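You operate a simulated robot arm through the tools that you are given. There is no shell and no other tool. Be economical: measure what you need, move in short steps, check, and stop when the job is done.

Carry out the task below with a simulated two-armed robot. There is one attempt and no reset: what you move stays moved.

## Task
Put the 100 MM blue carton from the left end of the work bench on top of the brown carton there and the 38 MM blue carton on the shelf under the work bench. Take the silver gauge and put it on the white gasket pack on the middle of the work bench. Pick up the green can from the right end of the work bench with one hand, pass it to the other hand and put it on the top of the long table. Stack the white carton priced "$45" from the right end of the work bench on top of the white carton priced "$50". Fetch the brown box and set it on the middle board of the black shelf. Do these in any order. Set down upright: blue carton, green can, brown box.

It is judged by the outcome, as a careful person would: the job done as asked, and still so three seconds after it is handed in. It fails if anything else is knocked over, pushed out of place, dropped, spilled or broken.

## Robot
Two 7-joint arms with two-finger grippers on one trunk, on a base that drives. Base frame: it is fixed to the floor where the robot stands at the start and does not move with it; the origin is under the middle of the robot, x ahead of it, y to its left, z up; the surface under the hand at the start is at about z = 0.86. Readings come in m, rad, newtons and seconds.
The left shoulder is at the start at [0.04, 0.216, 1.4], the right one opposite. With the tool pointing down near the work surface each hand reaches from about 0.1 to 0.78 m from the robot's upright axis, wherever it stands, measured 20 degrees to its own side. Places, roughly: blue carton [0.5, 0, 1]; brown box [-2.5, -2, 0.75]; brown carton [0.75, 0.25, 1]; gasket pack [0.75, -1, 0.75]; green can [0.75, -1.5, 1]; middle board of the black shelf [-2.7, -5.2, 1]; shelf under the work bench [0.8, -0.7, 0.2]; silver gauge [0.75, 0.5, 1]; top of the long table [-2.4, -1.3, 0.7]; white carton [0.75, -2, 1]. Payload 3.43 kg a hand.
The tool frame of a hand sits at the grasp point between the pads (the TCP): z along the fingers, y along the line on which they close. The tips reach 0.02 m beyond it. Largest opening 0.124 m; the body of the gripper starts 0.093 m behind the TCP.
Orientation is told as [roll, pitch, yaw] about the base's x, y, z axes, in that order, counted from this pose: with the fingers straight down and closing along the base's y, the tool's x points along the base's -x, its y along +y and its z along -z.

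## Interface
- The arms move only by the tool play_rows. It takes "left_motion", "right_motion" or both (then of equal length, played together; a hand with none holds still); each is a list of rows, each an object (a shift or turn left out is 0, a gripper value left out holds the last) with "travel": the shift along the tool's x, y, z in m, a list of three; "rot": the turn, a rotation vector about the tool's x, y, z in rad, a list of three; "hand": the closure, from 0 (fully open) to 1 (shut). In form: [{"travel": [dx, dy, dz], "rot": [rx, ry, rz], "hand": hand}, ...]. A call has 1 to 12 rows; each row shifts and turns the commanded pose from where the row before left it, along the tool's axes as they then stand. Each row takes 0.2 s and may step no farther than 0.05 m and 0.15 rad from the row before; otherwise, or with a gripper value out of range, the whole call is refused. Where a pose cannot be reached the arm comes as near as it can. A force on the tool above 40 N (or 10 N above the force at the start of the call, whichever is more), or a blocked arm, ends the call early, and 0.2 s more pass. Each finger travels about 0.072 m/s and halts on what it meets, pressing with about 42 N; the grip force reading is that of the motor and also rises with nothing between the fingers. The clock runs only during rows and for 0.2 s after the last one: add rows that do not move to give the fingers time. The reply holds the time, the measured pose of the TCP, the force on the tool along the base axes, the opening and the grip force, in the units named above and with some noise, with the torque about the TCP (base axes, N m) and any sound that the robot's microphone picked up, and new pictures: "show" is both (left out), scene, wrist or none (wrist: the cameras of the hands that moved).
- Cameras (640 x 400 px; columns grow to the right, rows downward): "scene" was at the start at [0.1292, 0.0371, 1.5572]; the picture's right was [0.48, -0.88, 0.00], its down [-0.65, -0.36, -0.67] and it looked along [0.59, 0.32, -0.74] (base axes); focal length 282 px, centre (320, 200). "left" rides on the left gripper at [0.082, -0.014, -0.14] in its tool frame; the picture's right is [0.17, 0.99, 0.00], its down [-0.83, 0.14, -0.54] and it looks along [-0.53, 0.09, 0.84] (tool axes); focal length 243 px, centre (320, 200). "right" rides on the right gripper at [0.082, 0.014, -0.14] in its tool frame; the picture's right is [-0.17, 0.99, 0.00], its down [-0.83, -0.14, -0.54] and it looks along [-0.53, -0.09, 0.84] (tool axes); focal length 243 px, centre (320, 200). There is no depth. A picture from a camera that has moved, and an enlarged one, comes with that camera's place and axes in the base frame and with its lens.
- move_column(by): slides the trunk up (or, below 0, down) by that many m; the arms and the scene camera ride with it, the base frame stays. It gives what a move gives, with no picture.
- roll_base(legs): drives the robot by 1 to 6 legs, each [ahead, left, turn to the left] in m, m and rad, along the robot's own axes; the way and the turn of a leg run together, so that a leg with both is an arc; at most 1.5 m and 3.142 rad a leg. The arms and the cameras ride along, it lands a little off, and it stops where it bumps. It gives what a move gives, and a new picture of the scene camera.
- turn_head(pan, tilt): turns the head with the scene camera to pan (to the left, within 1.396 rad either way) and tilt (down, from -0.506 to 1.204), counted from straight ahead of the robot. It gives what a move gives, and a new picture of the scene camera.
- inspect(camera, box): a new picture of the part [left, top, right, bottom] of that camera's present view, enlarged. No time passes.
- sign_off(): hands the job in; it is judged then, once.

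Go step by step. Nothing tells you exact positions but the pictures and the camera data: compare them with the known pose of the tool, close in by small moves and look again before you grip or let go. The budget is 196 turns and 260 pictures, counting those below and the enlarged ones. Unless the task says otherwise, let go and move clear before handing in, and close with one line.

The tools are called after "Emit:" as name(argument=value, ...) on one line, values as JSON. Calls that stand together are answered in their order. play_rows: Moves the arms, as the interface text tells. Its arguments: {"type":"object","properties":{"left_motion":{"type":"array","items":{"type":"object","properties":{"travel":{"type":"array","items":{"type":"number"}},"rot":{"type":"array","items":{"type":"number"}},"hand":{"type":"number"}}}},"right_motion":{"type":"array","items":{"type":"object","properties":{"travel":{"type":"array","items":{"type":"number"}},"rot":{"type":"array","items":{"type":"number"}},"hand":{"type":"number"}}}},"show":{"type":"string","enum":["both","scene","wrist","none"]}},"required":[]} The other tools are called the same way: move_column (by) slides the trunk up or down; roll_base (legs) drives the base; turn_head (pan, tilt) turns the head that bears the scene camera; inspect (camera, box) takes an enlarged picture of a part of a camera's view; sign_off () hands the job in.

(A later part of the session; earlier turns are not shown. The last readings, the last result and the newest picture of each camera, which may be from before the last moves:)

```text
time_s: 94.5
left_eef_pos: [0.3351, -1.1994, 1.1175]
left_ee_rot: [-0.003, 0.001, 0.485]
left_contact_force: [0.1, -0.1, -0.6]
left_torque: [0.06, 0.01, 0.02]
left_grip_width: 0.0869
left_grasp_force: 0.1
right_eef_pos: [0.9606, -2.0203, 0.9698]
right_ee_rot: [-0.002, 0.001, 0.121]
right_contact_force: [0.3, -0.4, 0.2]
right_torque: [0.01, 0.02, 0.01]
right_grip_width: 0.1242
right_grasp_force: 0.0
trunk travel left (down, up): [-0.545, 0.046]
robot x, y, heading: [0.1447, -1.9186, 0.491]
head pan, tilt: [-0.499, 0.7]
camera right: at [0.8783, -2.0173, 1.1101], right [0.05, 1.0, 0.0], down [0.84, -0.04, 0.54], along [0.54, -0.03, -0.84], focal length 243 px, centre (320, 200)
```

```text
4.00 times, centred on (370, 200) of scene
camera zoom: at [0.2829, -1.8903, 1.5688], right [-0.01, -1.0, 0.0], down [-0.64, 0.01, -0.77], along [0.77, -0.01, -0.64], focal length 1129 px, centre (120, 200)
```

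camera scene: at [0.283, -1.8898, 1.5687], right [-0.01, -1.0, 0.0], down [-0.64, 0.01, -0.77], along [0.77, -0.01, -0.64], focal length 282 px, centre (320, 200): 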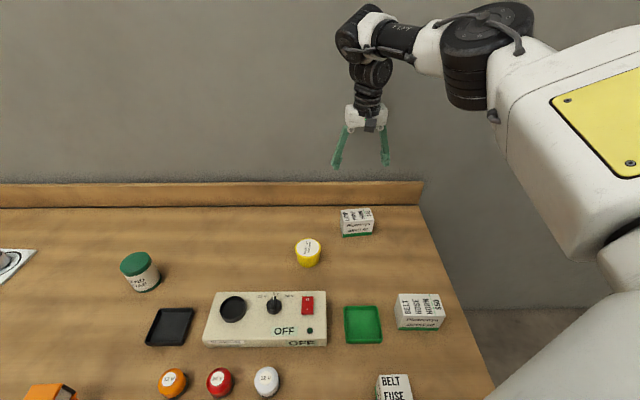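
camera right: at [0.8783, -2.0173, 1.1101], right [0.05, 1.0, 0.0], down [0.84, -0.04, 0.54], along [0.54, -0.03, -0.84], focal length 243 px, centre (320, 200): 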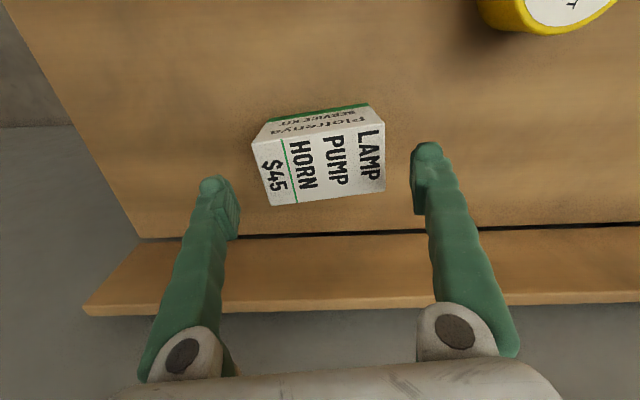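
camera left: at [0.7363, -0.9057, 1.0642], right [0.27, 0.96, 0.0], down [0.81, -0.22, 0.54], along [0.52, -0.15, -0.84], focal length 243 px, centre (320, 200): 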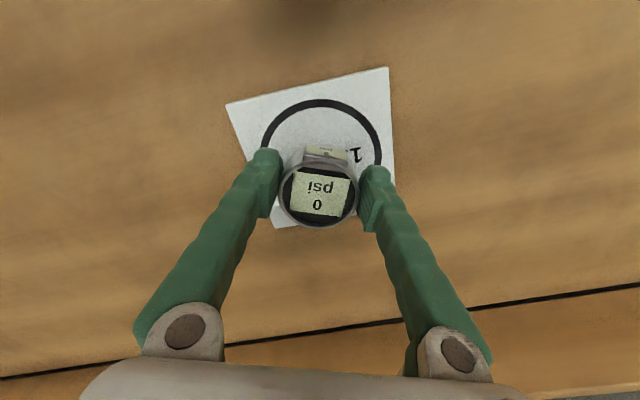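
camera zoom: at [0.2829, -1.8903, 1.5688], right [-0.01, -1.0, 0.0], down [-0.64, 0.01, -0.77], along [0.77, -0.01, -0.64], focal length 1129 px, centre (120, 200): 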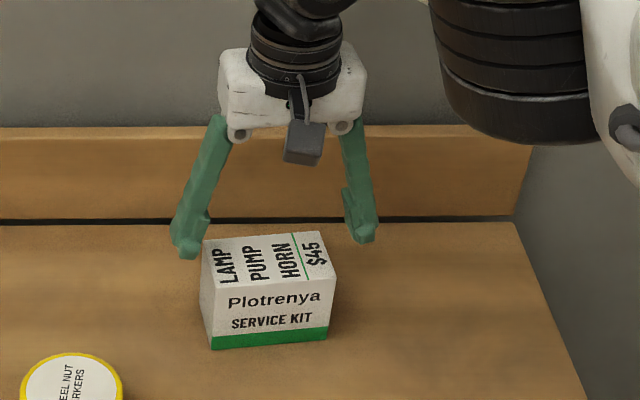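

Centred between the fingers. Descending, gripping and lifting.

Emit:
play_rows(right_motion=[{"travel": [0, 0, 0.035]}, {"travel": [0, 0, 0.035]}, {"hand": 0.15}, {"hand": 0.3}, {"hand": 0.35}, {"hand": 0.35}, {"travel": [0, 0, -0.03]}, {"travel": [0, 0, -0.05]}, {"travel": [0, 0, -0.05]}, {"travel": [0, 0, -0.05]}])

```text
time_s: 96.8
left_eef_pos: [0.3347, -1.1981, 1.1171]
left_ee_rot: [-0.001, 0.001, 0.487]
left_contact_force: [-0.6, -0.8, 0.3]
left_torque: [0.0, -0.01, -0.02]
left_grip_width: 0.0866
left_grasp_force: 0.1
right_eef_pos: [0.9586, -2.0196, 1.082]
right_ee_rot: [-0.005, 0.003, 0.12]
right_contact_force: [-0.8, -0.7, -3.0]
right_torque: [0.0, -0.01, -0.01]
right_grip_width: 0.1092
right_grasp_force: 42.0
trunk travel left (down, up): [-0.545, 0.046]
robot x, y, heading: [0.1452, -1.9171, 0.494]
head pan, tilt: [-0.499, 0.7]
camera scene: at [0.2817, -1.8896, 1.5689], right [-0.01, -1.0, 0.0], down [-0.64, 0.01, -0.77], along [0.77, -0.01, -0.64], focal length 282 px, centre (320, 200)
camera right: at [0.8764, -2.0159, 1.2231], right [0.05, 1.0, 0.0], down [0.84, -0.04, 0.54], along [0.54, -0.03, -0.84], focal length 243 px, centre (320, 200)
```

scene: 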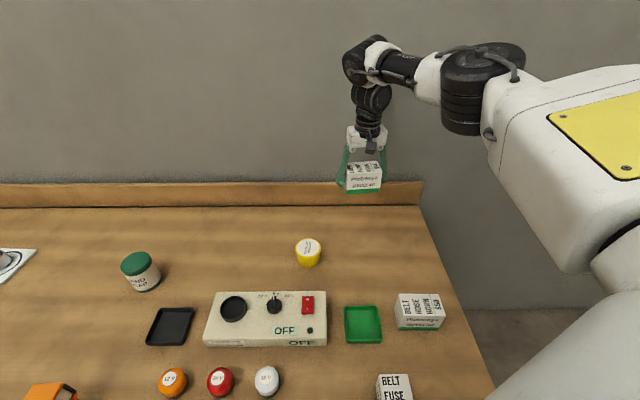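
right: 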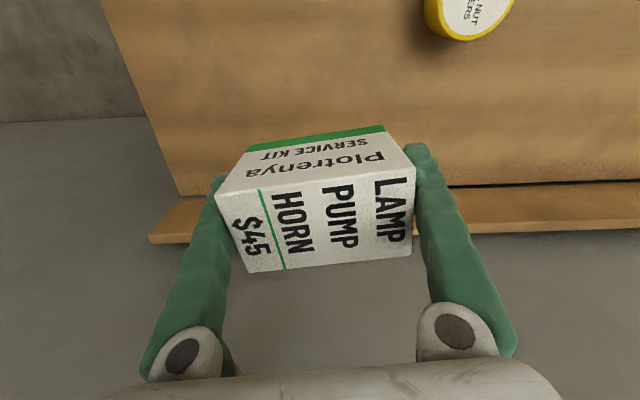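

The $45 carton is held. The $50 carton is centred at (0.639, -2.142), nearly square to the bench. I'll move over it.

Emit:
play_rows(right_motion=[{"travel": [0.0474, -0.012, 0]}, {"travel": [0.0474, -0.012, 0]}, {"travel": [0.0474, -0.012, 0]}, {"travel": [0.0474, -0.012, 0]}, {"travel": [0.0474, -0.012, 0]}, {"travel": [0.0474, -0.012, 0]}, {"travel": [0.0474, -0.012, 0]}, {"rot": [0, 0, 0.078]}, {"rot": [0, 0, 0.078]}, {"travel": [0, 0, 0.04]}, {}])

Emit:
inspect(camera="scene", box=[360, 240, 480, 340])

```text
time_s: 99.2
left_eef_pos: [0.3361, -1.1982, 1.1168]
left_ee_rot: [-0.004, 0.002, 0.484]
left_contact_force: [0.6, -0.3, 0.1]
left_torque: [0.01, 0.0, 0.01]
left_grip_width: 0.0866
left_grasp_force: 0.1
right_eef_pos: [0.6606, -2.1695, 1.0383]
right_ee_rot: [-0.003, 0.001, -0.036]
right_contact_force: [0.9, -0.3, -4.2]
right_torque: [0.02, 0.0, -0.01]
right_grip_width: 0.109
right_grasp_force: 42.3
right hand out of reach, approached as far as the arm can: row 8, 9
trunk travel left (down, up): [-0.545, 0.046]
robot x, y, heading: [0.142, -1.9164, 0.488]
head pan, tilt: [-0.499, 0.7]
camera scene: at [0.2835, -1.8899, 1.5687], right [-0.01, -1.0, 0.0], down [-0.64, 0.01, -0.76], along [0.76, -0.01, -0.64], focal length 282 px, centre (320, 200)
camera right: at [0.5794, -2.1523, 1.1786], right [0.2, 0.98, 0.0], down [0.83, -0.17, 0.54], along [0.53, -0.11, -0.84], focal length 243 px, centre (320, 200)
```

scene: 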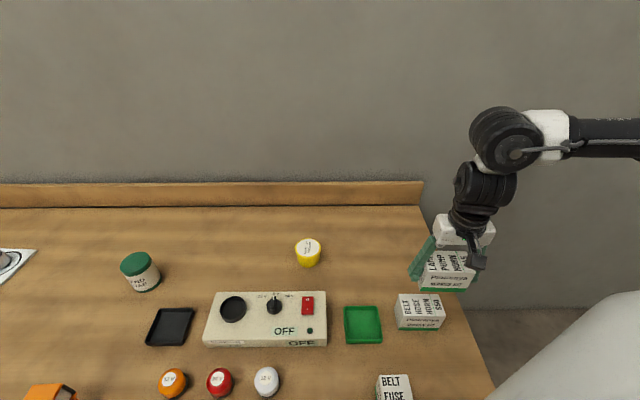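
right: 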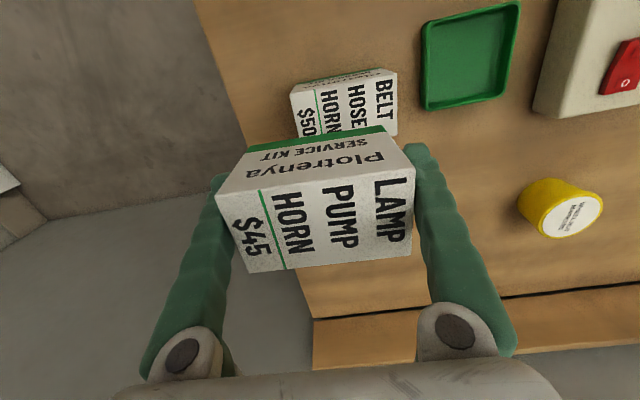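

```text
4.00 times, centred on (420, 290) of scene
camera zoom: at [0.2835, -1.8899, 1.5687], right [-0.01, -1.0, 0.0], down [-0.64, 0.01, -0.76], along [0.76, -0.01, -0.64], focal length 1129 px, centre (-80, -160)
```

zoom: 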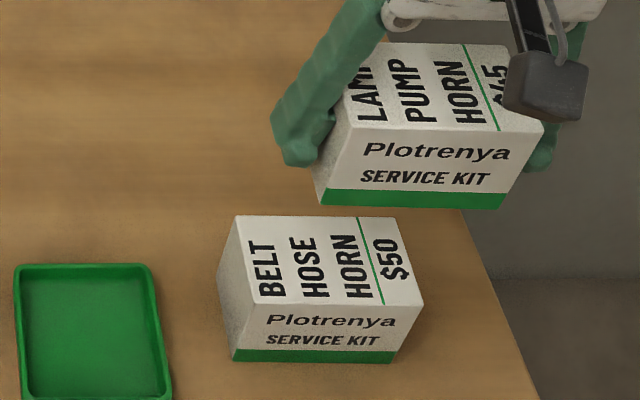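

The hand ended a few centimetres off. I'll correct toward (0.639, -2.142).

Emit:
play_rows(right_motion=[{"travel": [0.0113, 0.0131, 0]}, {"travel": [0.0113, 0.0131, 0]}, {}], show="none")

Emit:
inspect(camera="scene", box=[360, 240, 480, 340])

```text
time_s: 100.0
left_eef_pos: [0.3365, -1.1998, 1.1179]
left_ee_rot: [-0.003, 0.0, 0.487]
left_contact_force: [0.0, -0.6, -0.9]
left_torque: [-0.01, 0.0, -0.02]
left_grip_width: 0.0867
left_grasp_force: 0.1
right_eef_pos: [0.6564, -2.1592, 1.0308]
right_ee_rot: [-0.001, 0.003, -0.034]
right_contact_force: [-0.7, -0.5, -3.0]
right_torque: [0.0, 0.0, -0.01]
right_grip_width: 0.1091
right_grasp_force: 41.9
right hand out of reach, approached as far as the arm can: row 1, 2
trunk travel left (down, up): [-0.545, 0.046]
robot x, y, heading: [0.1469, -1.9186, 0.486]
head pan, tilt: [-0.499, 0.7]
```

```text
4.00 times, centred on (420, 290) of scene
camera zoom: at [0.2834, -1.8899, 1.5686], right [-0.01, -1.0, 0.0], down [-0.64, 0.01, -0.76], along [0.76, -0.01, -0.64], focal length 1129 px, centre (-80, -160)
```

zoom: 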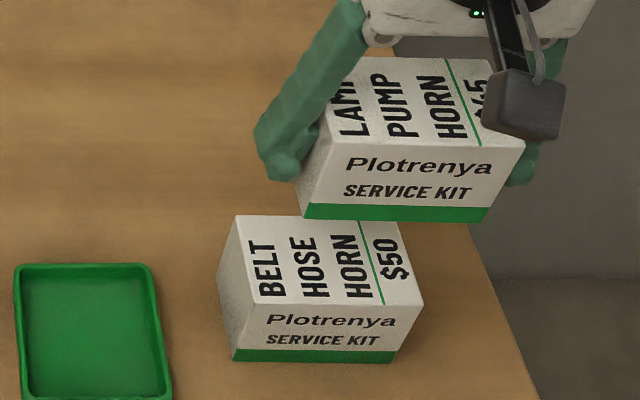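

A wrist limit is holding it. I'll raise slightly and turn the base back to the right, which relaxes the wrist.

Emit:
play_rows(right_motion=[{"travel": [0, 0, -0.05]}, {}], show="none")

Emit:
roll_base(legs=[[0, 0, -0.4]])

```text
time_s: 100.5
left_eef_pos: [0.3351, -1.1973, 1.1159]
left_ee_rot: [-0.003, 0.0, 0.487]
left_contact_force: [0.7, 0.6, -0.3]
left_torque: [0.03, -0.03, 0.01]
left_grip_width: 0.0868
left_grasp_force: 0.0
right_eef_pos: [0.6643, -2.1669, 1.0797]
right_ee_rot: [-0.001, 0.004, -0.034]
right_contact_force: [-0.9, -0.1, -3.1]
right_torque: [-0.02, -0.03, 0.01]
right_grip_width: 0.1093
right_grasp_force: 42.2
right hand out of reach, approached as far as the arm can: row 1
trunk travel left (down, up): [-0.545, 0.046]
robot x, y, heading: [0.1452, -1.9134, 0.492]
head pan, tilt: [-0.499, 0.7]
```

```text
time_s: 102.5
left_eef_pos: [0.6039, -1.3314, 1.116]
left_ee_rot: [-0.003, 0.002, 0.082]
left_contact_force: [0.1, -0.9, 1.1]
left_torque: [0.03, -0.03, -0.01]
left_grip_width: 0.0866
left_grasp_force: 0.0
right_eef_pos: [0.524, -2.35, 1.0791]
right_ee_rot: [0.0, 0.004, -0.438]
right_contact_force: [-0.3, 0.7, -2.8]
right_torque: [0.01, -0.01, 0.01]
right_grip_width: 0.1089
right_grasp_force: 42.5
trunk travel left (down, up): [-0.545, 0.046]
robot x, y, heading: [0.1432, -1.9136, 0.089]
head pan, tilt: [-0.499, 0.7]
camera scene: at [0.2831, -1.9467, 1.5686], right [-0.4, -0.91, 0.0], down [-0.59, 0.26, -0.76], along [0.7, -0.31, -0.64], focal length 282 px, centre (320, 200)
```

scene: 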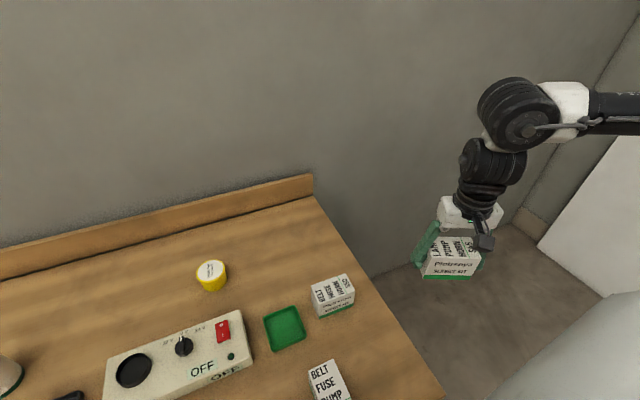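

Rotating the wrist back and moving over the $50 carton.

Emit:
play_rows(right_motion=[{"rot": [0, 0, -0.134]}, {"rot": [0, 0, -0.134]}, {"rot": [0, 0, -0.134]}, {"travel": [-0.0215, 0.0423, 0]}, {"travel": [-0.0215, 0.0423, 0]}, {"travel": [-0.0215, 0.0423, 0]}, {"travel": [-0.0215, 0.0423, 0]}, {"travel": [-0.0215, 0.0423, 0]}, {"travel": [0, 0, 0.04]}, {}])

Emit:
inspect(camera="scene", box=[270, 220, 390, 320])

```text
time_s: 104.7
left_eef_pos: [0.6047, -1.3319, 1.1169]
left_ee_rot: [-0.004, 0.001, 0.082]
left_contact_force: [0.3, -0.4, -0.4]
left_torque: [-0.02, 0.01, 0.0]
left_grip_width: 0.0871
left_grasp_force: 0.0
right_eef_pos: [0.6383, -2.1435, 1.0363]
right_ee_rot: [0.003, 0.003, -0.034]
right_contact_force: [0.0, 0.1, -2.8]
right_torque: [-0.01, -0.03, -0.03]
right_grip_width: 0.1089
right_grasp_force: 41.8
trunk travel left (down, up): [-0.545, 0.046]
robot x, y, heading: [0.1462, -1.9169, 0.084]
head pan, tilt: [-0.499, 0.7]
camera scene: at [0.2828, -1.9471, 1.5687], right [-0.4, -0.91, 0.0], down [-0.59, 0.26, -0.76], along [0.7, -0.31, -0.64], focal length 282 px, centre (320, 200)
camera right: at [0.5577, -2.1272, 1.1776], right [0.2, 0.98, 0.0], down [0.83, -0.17, 0.54], along [0.53, -0.11, -0.84], focal length 243 px, centre (320, 200)
```

scene: 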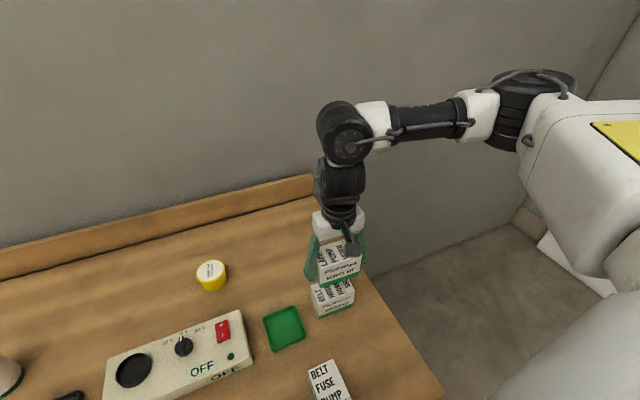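
right: 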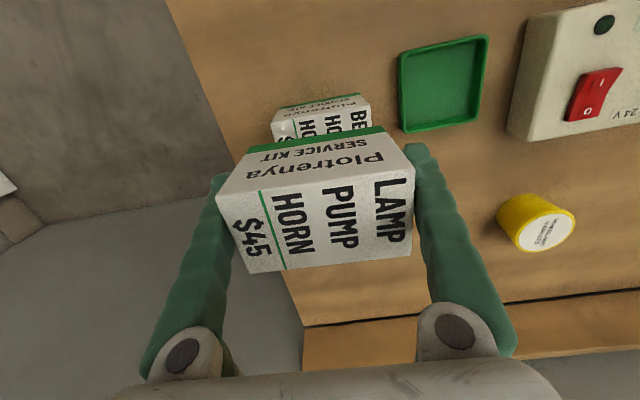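

```text
4.00 times, centred on (330, 270) of scene
camera zoom: at [0.2828, -1.9471, 1.5687], right [-0.4, -0.91, 0.0], down [-0.59, 0.26, -0.76], along [0.7, -0.31, -0.64], focal length 1129 px, centre (280, -80)
```

zoom: 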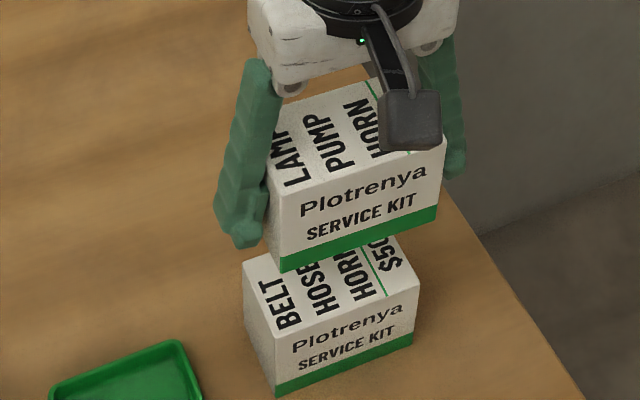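

Alignment agrees within a few millimetres. Lowering onto the $50 carton.

Emit:
play_rows(right_motion=[{"travel": [0, 0, 0.035]}, {"travel": [0, 0, 0.02]}, {"travel": [0, 0, 0.004]}, {"travel": [0, 0, 0.003]}, {}], show="none")

Emit:
inspect(camera="scene", box=[270, 220, 390, 320])

```text
time_s: 105.9
left_eef_pos: [0.6039, -1.3328, 1.1169]
left_ee_rot: [-0.003, 0.002, 0.081]
left_contact_force: [0.2, 0.0, -0.1]
left_torque: [-0.03, 0.01, 0.0]
left_grip_width: 0.0866
left_grasp_force: 0.0
right_eef_pos: [0.6383, -2.1427, 0.9768]
right_ee_rot: [0.002, 0.004, -0.037]
right_contact_force: [0.0, -0.5, -2.3]
right_torque: [-0.02, 0.02, -0.04]
right_grip_width: 0.1089
right_grasp_force: 41.6
trunk travel left (down, up): [-0.545, 0.046]
robot x, y, heading: [0.1453, -1.9185, 0.085]
head pan, tilt: [-0.499, 0.7]
```

```text
4.00 times, centred on (330, 270) of scene
camera zoom: at [0.2832, -1.9469, 1.5686], right [-0.4, -0.91, 0.0], down [-0.59, 0.26, -0.76], along [0.7, -0.31, -0.64], focal length 1129 px, centre (280, -80)
```

zoom: 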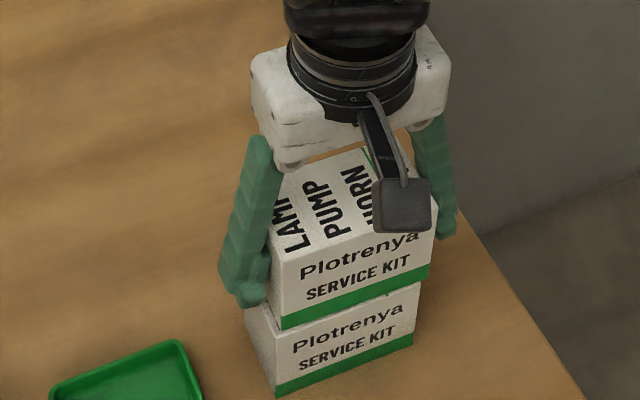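

Emit:
play_rows(right_motion=[{"travel": [0, 0, 0.003]}, {"travel": [0, 0, 0.002]}, {"travel": [0, 0, 0.002]}, {}], show="none")

```text
time_s: 106.9
left_eef_pos: [0.6031, -1.3318, 1.1172]
left_ee_rot: [-0.003, -0.001, 0.082]
left_contact_force: [0.5, 0.3, 0.2]
left_torque: [0.0, 0.0, 0.02]
left_grip_width: 0.0866
left_grasp_force: 0.0
right_eef_pos: [0.6383, -2.1442, 0.9717]
right_ee_rot: [0.0, 0.001, -0.035]
right_contact_force: [0.0, -4.3, 15.3]
right_torque: [-0.5, 0.52, 0.11]
right_grip_width: 0.109
right_grasp_force: 41.7
trunk travel left (down, up): [-0.545, 0.046]
robot x, y, heading: [0.1437, -1.9186, 0.085]
head pan, tilt: [-0.499, 0.7]
```

Contact reached. Release and rise.

Emit:
play_rows(right_motion=[{"travel": [0, 0, -0.002]}, {"hand": 0.08}, {"hand": 0}, {"hand": 0}, {"travel": [0, 0, -0.03]}, {"travel": [0, 0, -0.05]}, {"travel": [0, 0, -0.05]}, {"travel": [0, 0, -0.05]}], show="none")

Emit:
inspect(camera="scene", box=[270, 220, 390, 320])

```text
time_s: 108.7
left_eef_pos: [0.6021, -1.3318, 1.1168]
left_ee_rot: [-0.004, 0.0, 0.081]
left_contact_force: [0.4, 0.7, 0.0]
left_torque: [-0.05, -0.02, 0.02]
left_grip_width: 0.0868
left_grasp_force: 0.0
right_eef_pos: [0.638, -2.1429, 1.1544]
right_ee_rot: [0.001, 0.004, -0.034]
right_contact_force: [0.3, 0.3, -0.8]
right_torque: [-0.04, -0.03, 0.01]
right_grip_width: 0.1241
right_grasp_force: 0.1
trunk travel left (down, up): [-0.545, 0.046]
robot x, y, heading: [0.1433, -1.9166, 0.08]
head pan, tilt: [-0.499, 0.7]
```

```text
4.00 times, centred on (330, 270) of scene
camera zoom: at [0.2816, -1.9458, 1.5688], right [-0.4, -0.91, 0.0], down [-0.59, 0.26, -0.77], along [0.7, -0.31, -0.64], focal length 1129 px, centre (280, -80)
```

zoom: 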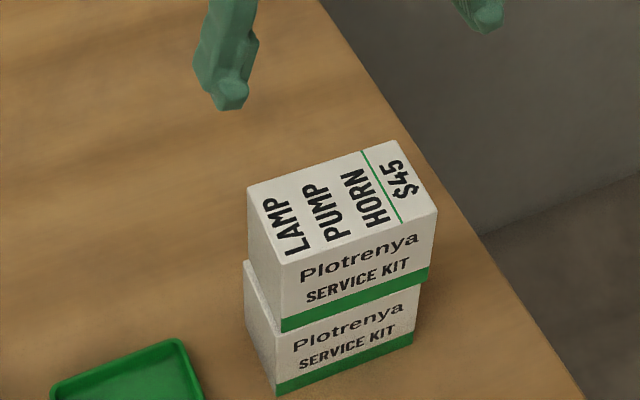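

Stacked neatly. Next is the shelf under the bench; I'll back off and drive left to look at it.

Emit:
roll_base(legs=[[-0.75, 0, 0], [0, 0, -0.08], [0, 1.2, 0]])

Emit:
turn_head(pan=0, tilt=0.6)

```text
time_s: 130.0
left_eef_pos: [-0.101, -0.2317, 1.1172]
left_ee_rot: [-0.003, 0.003, 0.002]
left_contact_force: [-0.5, -0.3, -0.5]
left_torque: [0.01, 0.03, -0.01]
left_grip_width: 0.0868
left_grasp_force: 0.0
right_eef_pos: [-0.13, -1.0444, 1.1533]
right_ee_rot: [0.001, 0.004, -0.115]
right_contact_force: [0.9, -0.3, -0.6]
right_torque: [0.03, -0.02, 0.06]
right_grip_width: 0.1239
right_grasp_force: 0.0
trunk travel left (down, up): [-0.545, 0.046]
robot x, y, heading: [-0.6046, -0.7753, 0.002]
head pan, tilt: [-0.499, 0.7]
camera scene: at [-0.4693, -0.8192, 1.5686], right [-0.48, -0.88, 0.0], down [-0.57, 0.31, -0.76], along [0.67, -0.36, -0.64], focal length 282 px, centre (320, 200)
```

scene: 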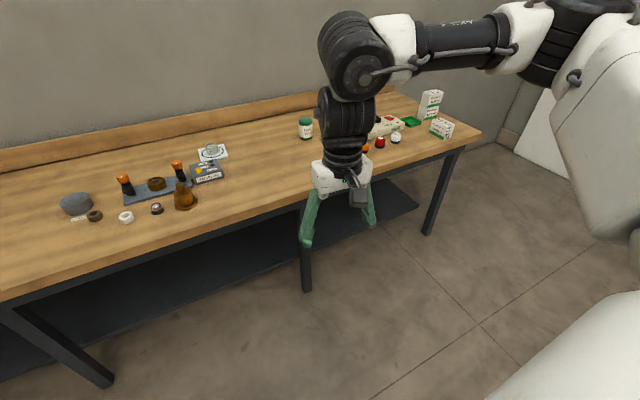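

```text
time_s: 131.0
left_eef_pos: [-0.1014, -0.2311, 1.1159]
left_ee_rot: [-0.002, 0.002, 0.001]
left_contact_force: [-0.2, -0.9, 0.4]
left_torque: [0.01, 0.04, 0.01]
left_grip_width: 0.0868
left_grasp_force: 0.0
right_eef_pos: [-0.1302, -1.044, 1.1529]
right_ee_rot: [0.003, 0.003, -0.116]
right_contact_force: [-0.5, -0.1, 0.3]
right_torque: [0.0, 0.02, 0.01]
right_grip_width: 0.1241
right_grasp_force: 0.1
trunk travel left (down, up): [-0.545, 0.046]
robot x, y, heading: [-0.6046, -0.7763, 0.004]
head pan, tilt: [0.0, 0.6]
camera scene: at [-0.4556, -0.7785, 1.5773], right [0.0, -1.0, 0.0], down [-0.57, 0.0, -0.82], along [0.82, 0.0, -0.57], focal length 282 px, centre (320, 200)
```

scene: 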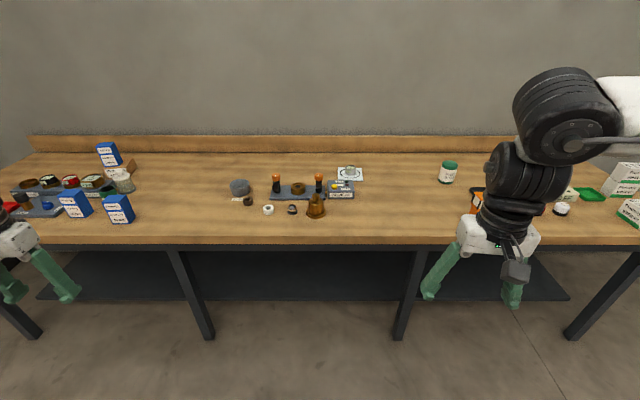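

The shelf is a long black board under the bench, with open space between front legs at about y = -0.13 and -1.24. I'll grip the 38 MM carton with the fingers tilted forward so it can go in under the bench. First I'll tuck the left hand and pitch the right one.

Emit:
play_rows(left_motion=[{"travel": [0.05, 0, 0]}, {"travel": [0.05, 0, 0]}, {"travel": [0.05, 0, 0]}, {"travel": [0.05, 0, 0]}, {}, {}, {}, {}, {}], right_motion=[{"rot": [0, 0, -0.1]}, {"rot": [0, 0, -0.1]}, {"rot": [0, -0.15, 0]}, {"rot": [0, -0.15, 0]}, {"rot": [0, -0.15, 0]}, {"rot": [0, -0.15, 0]}, {"rot": [0, -0.15, 0]}, {"rot": [0, -0.15, 0]}, {"rot": [0, -0.15, 0]}], show="scene")

```text
time_s: 133.0
left_eef_pos: [-0.2991, -0.2329, 1.1149]
left_ee_rot: [-0.003, 0.002, 0.001]
left_contact_force: [0.4, -0.4, 0.1]
left_torque: [0.03, 0.0, 0.0]
left_grip_width: 0.0869
left_grasp_force: 0.0
right_eef_pos: [-0.1038, -1.0646, 1.1465]
right_ee_rot: [0.003, -0.797, 0.083]
right_contact_force: [-0.1, -0.5, -0.1]
right_torque: [0.03, 0.02, 0.01]
right_grip_width: 0.1242
right_grasp_force: 0.0
right hand out of reach, approached as far as the arm can: row 5, 6, 7, 8, 9
trunk travel left (down, up): [-0.545, 0.046]
robot x, y, heading: [-0.6026, -0.7805, 0.003]
head pan, tilt: [0.0, 0.6]
camera scene: at [-0.4554, -0.779, 1.5772], right [0.0, -1.0, 0.0], down [-0.57, 0.0, -0.82], along [0.82, 0.0, -0.57], focal length 282 px, centre (320, 200)
```

scene: 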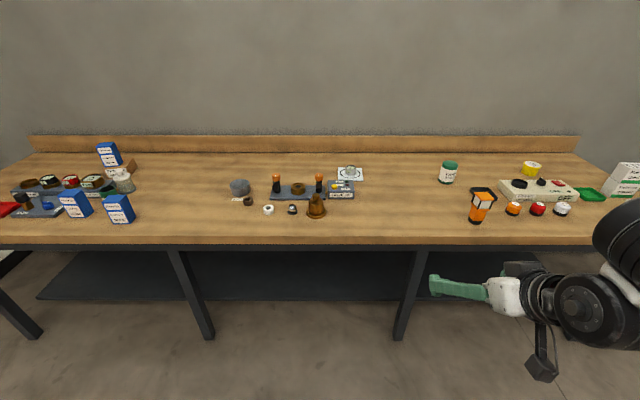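

The hand reached about 46° of tilt, which is enough. I'll drive to the left end in front of the 38 MM carton.

Emit:
roll_base(legs=[[0, 1.075, 0], [0.38, 0, 0]])

Emit:
turn_head(pan=-0.1, tilt=0.8)

```text
time_s: 150.2
left_eef_pos: [0.0501, 0.8712, 1.116]
left_ee_rot: [-0.003, 0.0, 0.024]
left_contact_force: [-0.4, 0.7, -0.1]
left_torque: [0.02, 0.0, -0.05]
left_grip_width: 0.0868
left_grasp_force: 0.1
right_eef_pos: [0.2633, 0.0442, 1.1478]
right_ee_rot: [0.003, -0.797, 0.102]
right_contact_force: [0.1, 0.3, 0.0]
right_torque: [0.0, 0.03, 0.01]
right_grip_width: 0.1239
right_grasp_force: 0.1
trunk travel left (down, up): [-0.545, 0.046]
robot x, y, heading: [-0.2403, 0.3205, 0.023]
head pan, tilt: [0.0, 0.6]
camera scene: at [-0.095, 0.3224, 1.5774], right [0.02, -1.0, 0.0], down [-0.56, -0.01, -0.83], along [0.83, 0.02, -0.56], focal length 282 px, centre (320, 200)
```

scene: 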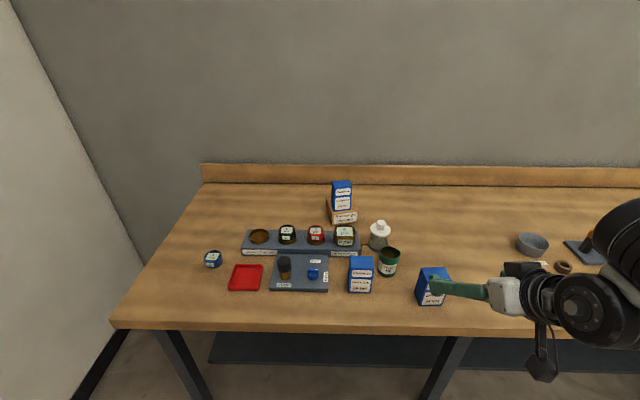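

```text
time_s: 150.9
left_eef_pos: [0.0512, 0.8713, 1.1148]
left_ee_rot: [-0.003, 0.002, 0.021]
left_contact_force: [-0.7, 0.1, -1.0]
left_torque: [0.0, 0.0, -0.03]
left_grip_width: 0.0864
left_grasp_force: 0.1
right_eef_pos: [0.2637, 0.0441, 1.1474]
right_ee_rot: [0.004, -0.794, 0.103]
right_contact_force: [0.3, -1.2, 0.5]
right_torque: [-0.01, 0.01, 0.0]
right_grip_width: 0.1241
right_grasp_force: 0.0
trunk travel left (down, up): [-0.545, 0.046]
robot x, y, heading: [-0.2426, 0.3202, 0.026]
head pan, tilt: [-0.099, 0.799]
camera scene: at [-0.1012, 0.3142, 1.5604], right [-0.08, -1.0, 0.0], down [-0.71, 0.05, -0.7], along [0.7, -0.05, -0.72], focal length 282 px, centre (320, 200)
```

scene: 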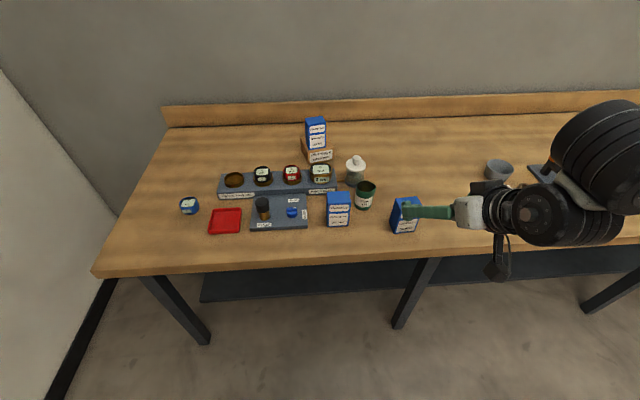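

Emit:
inspect(camera="right", box=[0, 0, 640, 400])

Emit:
inspect(camera="scene", box=[320, 170, 480, 270])

```text
1.00 times, centred on (320, 200) of right (not enlarged: the box is as wide or as high as the picture)
camera zoom: at [0.1062, 0.0399, 1.1866], right [0.01, 0.99, 0.12], down [0.21, -0.12, 0.97], along [0.98, 0.01, -0.21], focal length 243 px, centre (320, 200)
```

zoom: 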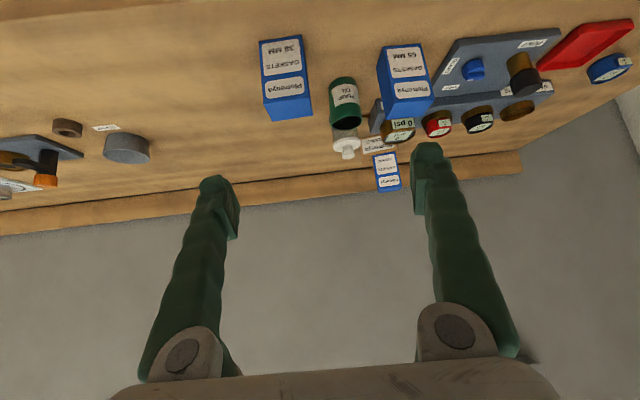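

```text
4.00 times, centred on (400, 220) of scene
camera zoom: at [-0.1012, 0.3142, 1.5604], right [-0.08, -1.0, 0.0], down [-0.71, 0.05, -0.7], along [0.7, -0.05, -0.72], focal length 1129 px, centre (0, 120)
```

zoom: 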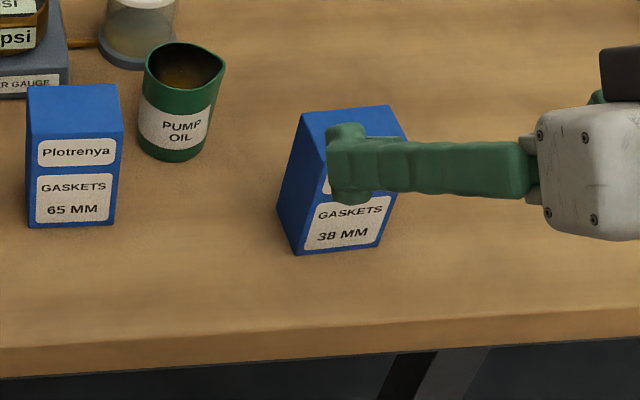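

The carton centre is confirmed at about (0.447, 0.015). I'll move the right hand to a pre-grasp along the tilted approach line.

Emit:
play_rows(right_motion=[{"travel": [0.0106, -0.012, 0.0383], "hand": 0.1}, {"travel": [0.0106, -0.012, 0.0383]}, {"travel": [0.0106, -0.012, 0.0383], "rot": [0, 0, 0]}, {"travel": [0.0106, -0.012, 0.0383]}, {}])

Emit:
inspect(camera="scene", box=[320, 170, 480, 270])

```text
time_s: 152.1
left_eef_pos: [0.0503, 0.8712, 1.1163]
left_ee_rot: [-0.003, -0.002, 0.023]
left_contact_force: [-0.1, -0.8, 0.9]
left_torque: [-0.02, 0.04, -0.03]
left_grip_width: 0.087
left_grasp_force: 0.2
right_eef_pos: [0.3488, 0.0035, 1.0093]
right_ee_rot: [0.003, -0.797, 0.102]
right_contact_force: [-0.8, -0.5, 0.1]
right_torque: [-0.05, -0.01, -0.02]
right_grip_width: 0.1118
right_grasp_force: 0.1
trunk travel left (down, up): [-0.545, 0.046]
robot x, y, heading: [-0.2424, 0.3219, 0.024]
head pan, tilt: [-0.099, 0.799]
camera scene: at [-0.1021, 0.3146, 1.5605], right [-0.08, -1.0, 0.0], down [-0.71, 0.05, -0.7], along [0.7, -0.05, -0.72], focal length 282 px, centre (320, 200)
camera right: at [0.1903, -0.0002, 1.0482], right [0.01, 0.99, 0.12], down [0.21, -0.12, 0.97], along [0.98, 0.01, -0.21], focal length 243 px, centre (320, 200)
```

scene: 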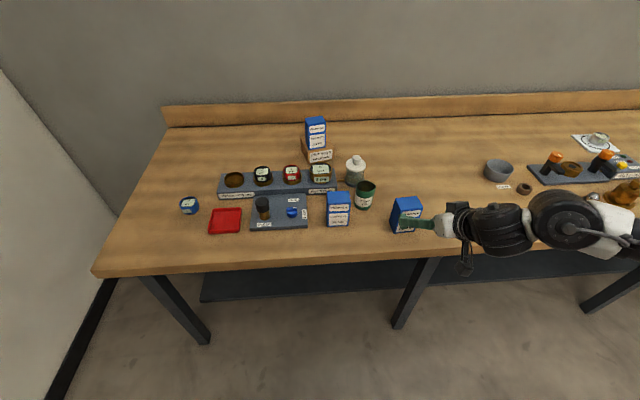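
right: 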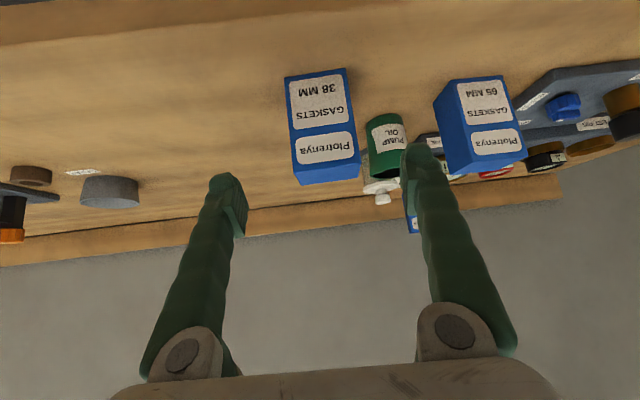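

```text
4.00 times, centred on (400, 220) of scene
camera zoom: at [-0.1021, 0.3146, 1.5605], right [-0.08, -1.0, 0.0], down [-0.71, 0.05, -0.7], along [0.7, -0.05, -0.72], focal length 1129 px, centre (0, 120)
```

zoom: 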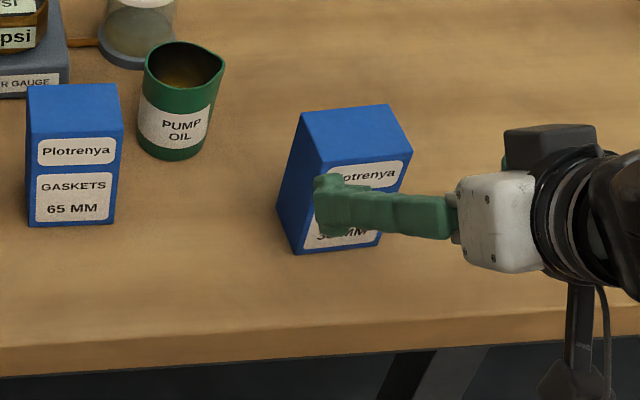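

Aligned. Advancing along the tool axis and gripping.

Emit:
play_rows(right_motion=[{"travel": [0, 0.001, 0.045]}, {"travel": [0, 0.001, 0.045]}, {"travel": [0, 0, 0.045]}, {"hand": 0.3}, {"hand": 0.55}, {"hand": 0.6}, {"hand": 0.6}, {}])

Emit:
inspect(camera="scene", box=[320, 170, 480, 270])

```text
time_s: 153.9
left_eef_pos: [0.0499, 0.8717, 1.1147]
left_ee_rot: [-0.003, 0.001, 0.022]
left_contact_force: [0.1, -0.2, 0.0]
left_torque: [-0.02, -0.02, -0.05]
left_grip_width: 0.0868
left_grasp_force: 0.0
right_eef_pos: [0.4423, 0.0186, 0.9128]
right_ee_rot: [0.003, -0.797, 0.102]
right_contact_force: [-0.2, -0.6, 0.2]
right_torque: [0.0, -0.01, 0.01]
right_grip_width: 0.067
right_grasp_force: 41.2
trunk travel left (down, up): [-0.545, 0.046]
robot x, y, heading: [-0.2375, 0.321, 0.025]
head pan, tilt: [-0.099, 0.799]
camera scene: at [-0.1016, 0.3142, 1.5604], right [-0.08, -1.0, 0.0], down [-0.71, 0.05, -0.7], along [0.7, -0.05, -0.72], focal length 282 px, centre (320, 200)
camera right: at [0.2851, 0.0145, 0.9516], right [0.01, 0.99, 0.12], down [0.21, -0.12, 0.97], along [0.98, 0.01, -0.21], focal length 243 px, centre (320, 200)
```

scene: 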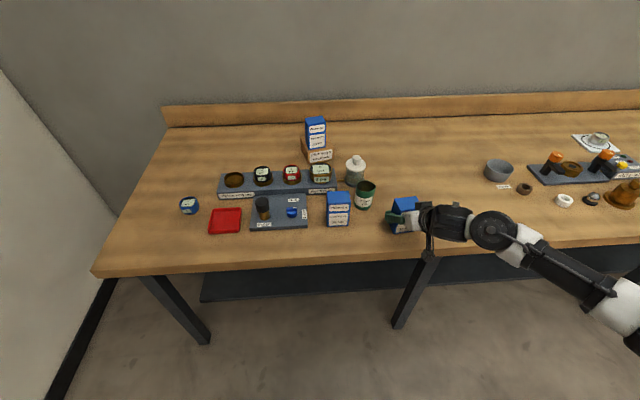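
right: 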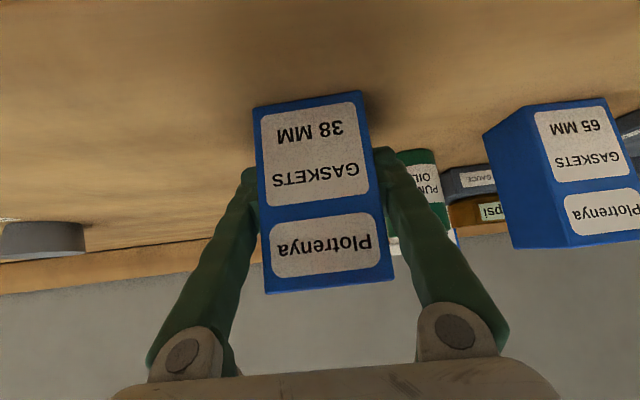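

```text
4.00 times, centred on (400, 220) of scene
camera zoom: at [-0.1016, 0.3142, 1.5604], right [-0.08, -1.0, 0.0], down [-0.71, 0.05, -0.7], along [0.7, -0.05, -0.72], focal length 1129 px, centre (0, 120)
```

zoom: 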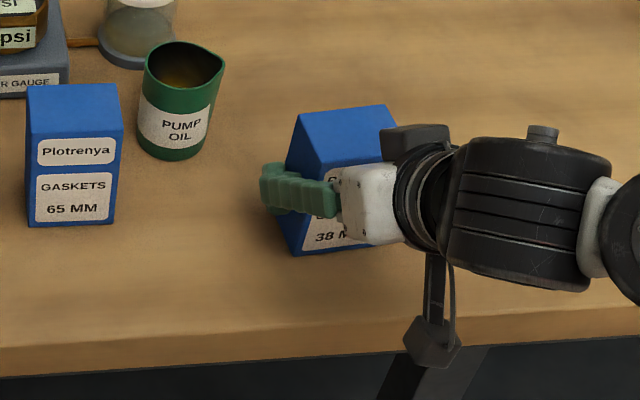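

The 38 MM carton is gripped. I'll lift it straight up, back off and drive right to face the open bay of the shelf.

Emit:
play_rows(right_motion=[{"travel": [-0.0179, 0, -0.0175]}, {"travel": [-0.0358, 0, -0.0349]}, {"travel": [-0.0358, 0, -0.0349]}, {}], show="none")

Emit:
roll_base(legs=[[-0.5, 0, -0.02], [0, -0.72, 0]])

Emit:
move_column(by=-0.5)

Emit:
turn_head(pan=-0.2, tilt=0.55)

```text
time_s: 154.9
left_eef_pos: [0.0509, 0.8701, 1.1163]
left_ee_rot: [-0.004, 0.003, 0.022]
left_contact_force: [-0.9, -0.7, 0.3]
left_torque: [0.01, 0.01, -0.02]
left_grip_width: 0.0869
left_grasp_force: 0.0
right_eef_pos: [0.4452, 0.0154, 1.0369]
right_ee_rot: [0.005, -0.796, 0.101]
right_contact_force: [0.3, -0.7, -1.6]
right_torque: [0.0, 0.02, 0.0]
right_grip_width: 0.0668
right_grasp_force: 42.2
trunk travel left (down, up): [-0.545, 0.046]
robot x, y, heading: [-0.2433, 0.318, 0.024]
head pan, tilt: [-0.099, 0.799]
```

```text
time_s: 167.9
left_eef_pos: [-0.4407, 0.1501, 1.1172]
left_ee_rot: [-0.005, 0.002, 0.018]
left_contact_force: [-0.1, -0.1, 0.2]
left_torque: [-0.02, 0.02, 0.0]
left_grip_width: 0.0868
left_grasp_force: 0.0
right_eef_pos: [-0.0485, -0.7065, 1.0373]
right_ee_rot: [0.005, -0.796, 0.096]
right_contact_force: [0.0, -1.2, -0.7]
right_torque: [0.01, -0.07, -0.02]
right_grip_width: 0.0664
right_grasp_force: 41.6
trunk travel left (down, up): [-0.545, 0.046]
robot x, y, heading: [-0.7378, -0.3995, 0.017]
head pan, tilt: [-0.099, 0.799]
camera scene: at [-0.5948, -0.4066, 1.5604], right [-0.08, -1.0, 0.0], down [-0.71, 0.06, -0.7], along [0.69, -0.06, -0.72], focal length 282 px, centre (320, 200)
```

scene: 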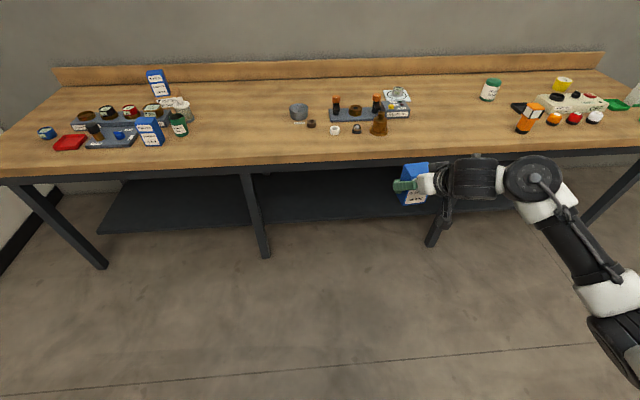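

```text
refused: -0.5 is not a number from -0.4 to 0.4
```

```text
time_s: 168.7
left_eef_pos: [-0.4406, 0.1496, 1.117]
left_ee_rot: [-0.003, 0.001, 0.016]
left_contact_force: [0.4, -0.8, -0.5]
left_torque: [-0.02, 0.01, -0.01]
left_grip_width: 0.0866
left_grasp_force: 0.1
right_eef_pos: [-0.0497, -0.7075, 1.0365]
right_ee_rot: [0.004, -0.797, 0.098]
right_contact_force: [-0.3, 0.3, -0.8]
right_torque: [0.0, 0.0, 0.01]
right_grip_width: 0.0666
right_grasp_force: 42.0
trunk travel left (down, up): [-0.545, 0.046]
robot x, y, heading: [-0.7364, -0.4011, 0.017]
head pan, tilt: [-0.201, 0.55]
camera scene: at [-0.5869, -0.4165, 1.5817], right [-0.18, -0.98, 0.0], down [-0.51, 0.09, -0.85], along [0.84, -0.15, -0.52], focal length 282 px, centre (320, 200)
```

scene: 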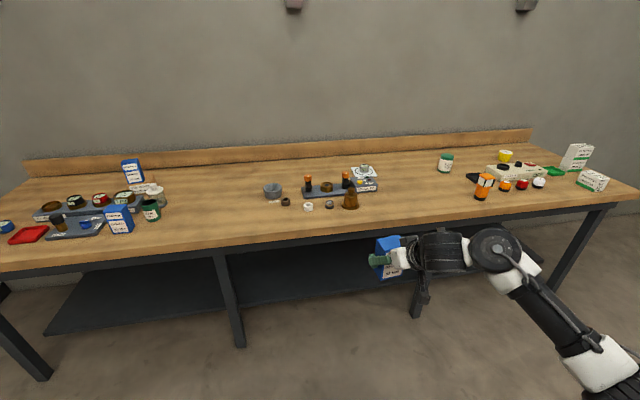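

Front legs confirmed at y ≈ -0.13 and -1.23; the hand at y ≈ -0.71 is midway. Lowering the trunk.

Emit:
move_column(by=-0.4)

Emit:
move_column(by=-0.13)

Emit:
turn_head(pan=-0.2, tilt=0.35)

```text
time_s: 172.6
left_eef_pos: [-0.4407, 0.1497, 0.7162]
left_ee_rot: [-0.004, 0.004, 0.018]
left_contact_force: [0.2, 0.1, -0.7]
left_torque: [-0.01, 0.0, -0.01]
left_grip_width: 0.0867
left_grasp_force: 0.1
right_eef_pos: [-0.0487, -0.7071, 0.6372]
right_ee_rot: [0.004, -0.797, 0.1]
right_contact_force: [-1.1, 0.9, -1.4]
right_torque: [0.02, 0.02, 0.01]
right_grip_width: 0.0668
right_grasp_force: 41.7
trunk travel left (down, up): [-0.145, 0.446]
robot x, y, heading: [-0.739, -0.4023, 0.022]
head pan, tilt: [-0.201, 0.55]
```

```text
time_s: 174.1
left_eef_pos: [-0.431, 0.1513, 0.5919]
left_ee_rot: [-0.003, 0.029, 0.018]
left_contact_force: [0.1, 0.3, 0.0]
left_torque: [0.02, -0.03, -0.02]
left_grip_width: 0.0868
left_grasp_force: 0.1
right_eef_pos: [-0.0495, -0.7066, 0.5068]
right_ee_rot: [0.003, -0.794, 0.099]
right_contact_force: [-0.9, -1.2, -1.9]
right_torque: [0.02, 0.0, 0.04]
right_grip_width: 0.0669
right_grasp_force: 42.6
trunk travel left (down, up): [-0.015, 0.576]
robot x, y, heading: [-0.7359, -0.4016, 0.023]
head pan, tilt: [-0.201, 0.55]
```

```text
time_s: 174.9
left_eef_pos: [-0.4313, 0.1509, 0.5926]
left_ee_rot: [-0.004, 0.031, 0.017]
left_contact_force: [-1.2, 0.2, 0.1]
left_torque: [0.0, 0.02, -0.01]
left_grip_width: 0.0868
left_grasp_force: 0.0
right_eef_pos: [-0.0484, -0.7072, 0.507]
right_ee_rot: [0.003, -0.796, 0.098]
right_contact_force: [-0.1, 0.9, -0.1]
right_torque: [-0.02, -0.01, 0.02]
right_grip_width: 0.067
right_grasp_force: 41.7
trunk travel left (down, up): [-0.015, 0.576]
robot x, y, heading: [-0.7357, -0.3992, 0.022]
head pan, tilt: [-0.201, 0.351]
camera scene: at [-0.3924, -0.4132, 1.0345], right [-0.18, -0.98, 0.0], down [-0.34, 0.06, -0.94], along [0.92, -0.17, -0.34], focal length 282 px, centre (320, 200)
```

scene: 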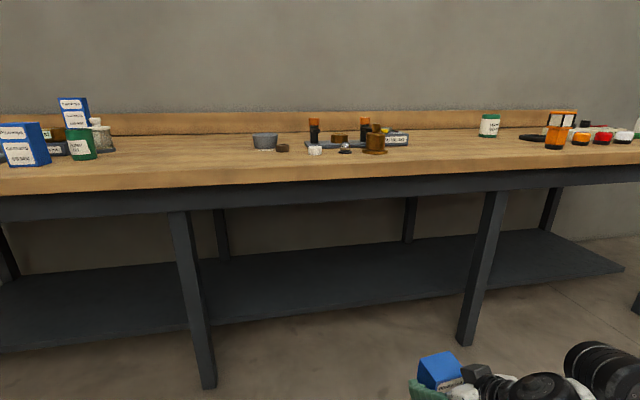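

Emit:
inspect(camera="scene", box=[200, 220, 480, 395])

Emit:
inspect(camera="right", box=[0, 0, 640, 400])

Emit:
inspect(camera="left", box=[0, 0, 640, 400])

```text
2.29 times, centred on (340, 308) of scene
camera zoom: at [-0.3924, -0.4132, 1.0345], right [-0.18, -0.98, 0.0], down [-0.34, 0.06, -0.94], along [0.92, -0.17, -0.34], focal length 645 px, centre (274, -46)
```

zoom: 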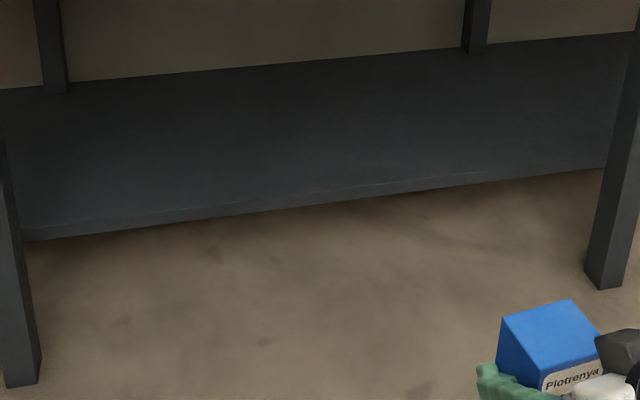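

```text
1.00 times, centred on (320, 200) of right (not enlarged: the box is as wide or as high as the picture)
camera zoom: at [-0.2068, -0.7099, 0.5466], right [0.02, 0.99, 0.12], down [0.21, -0.12, 0.97], along [0.98, 0.01, -0.21], focal length 243 px, centre (320, 200)
```

zoom: 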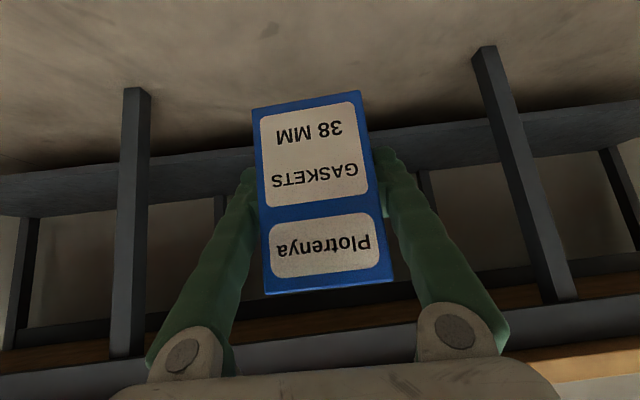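

```text
1.00 times, centred on (320, 200) of left (not enlarged: the box is as wide or as high as the picture)
camera zoom: at [-0.5092, 0.1357, 0.7339], right [-0.18, 0.98, 0.0], down [0.84, 0.16, 0.51], along [0.5, 0.1, -0.86], focal length 243 px, centre (320, 200)
```

zoom: 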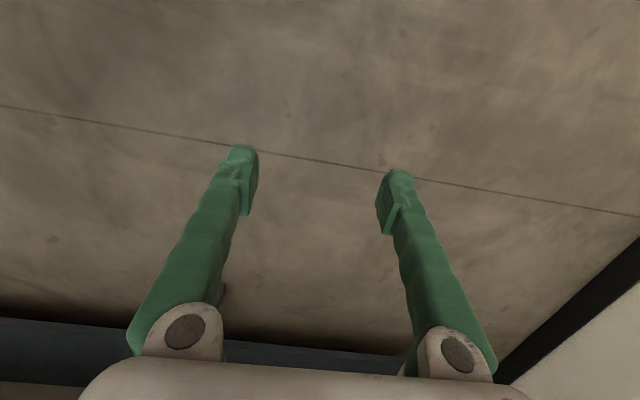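

The shelf top is at about z = 0.20, with its front edge near x ≈ 0.555. The head seems to have moved forward as the trunk lowered, so I'll check my own body clearance.

Emit:
turn_head(pan=0, tilt=1.15)

```text
time_s: 176.0
left_eef_pos: [-0.4309, 0.1503, 0.5909]
left_ee_rot: [-0.004, 0.032, 0.019]
left_contact_force: [0.7, 1.1, 0.6]
left_torque: [0.0, 0.0, 0.02]
left_grip_width: 0.0869
left_grasp_force: 0.1
right_eef_pos: [-0.0496, -0.7064, 0.5083]
right_ee_rot: [0.003, -0.796, 0.098]
right_contact_force: [0.1, -0.2, -1.5]
right_torque: [-0.04, 0.01, 0.0]
right_grip_width: 0.0664
right_grasp_force: 42.2
trunk travel left (down, up): [-0.015, 0.576]
robot x, y, heading: [-0.7361, -0.4039, 0.022]
head pan, tilt: [0.0, 1.15]
camera scene: at [-0.4244, -0.3953, 0.9701], right [0.02, -1.0, 0.0], down [-0.91, -0.02, -0.41], along [0.41, 0.01, -0.91], focal length 282 px, centre (320, 200)
```

scene: 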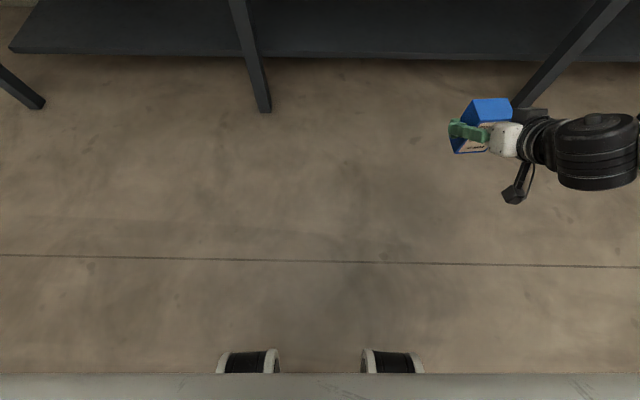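

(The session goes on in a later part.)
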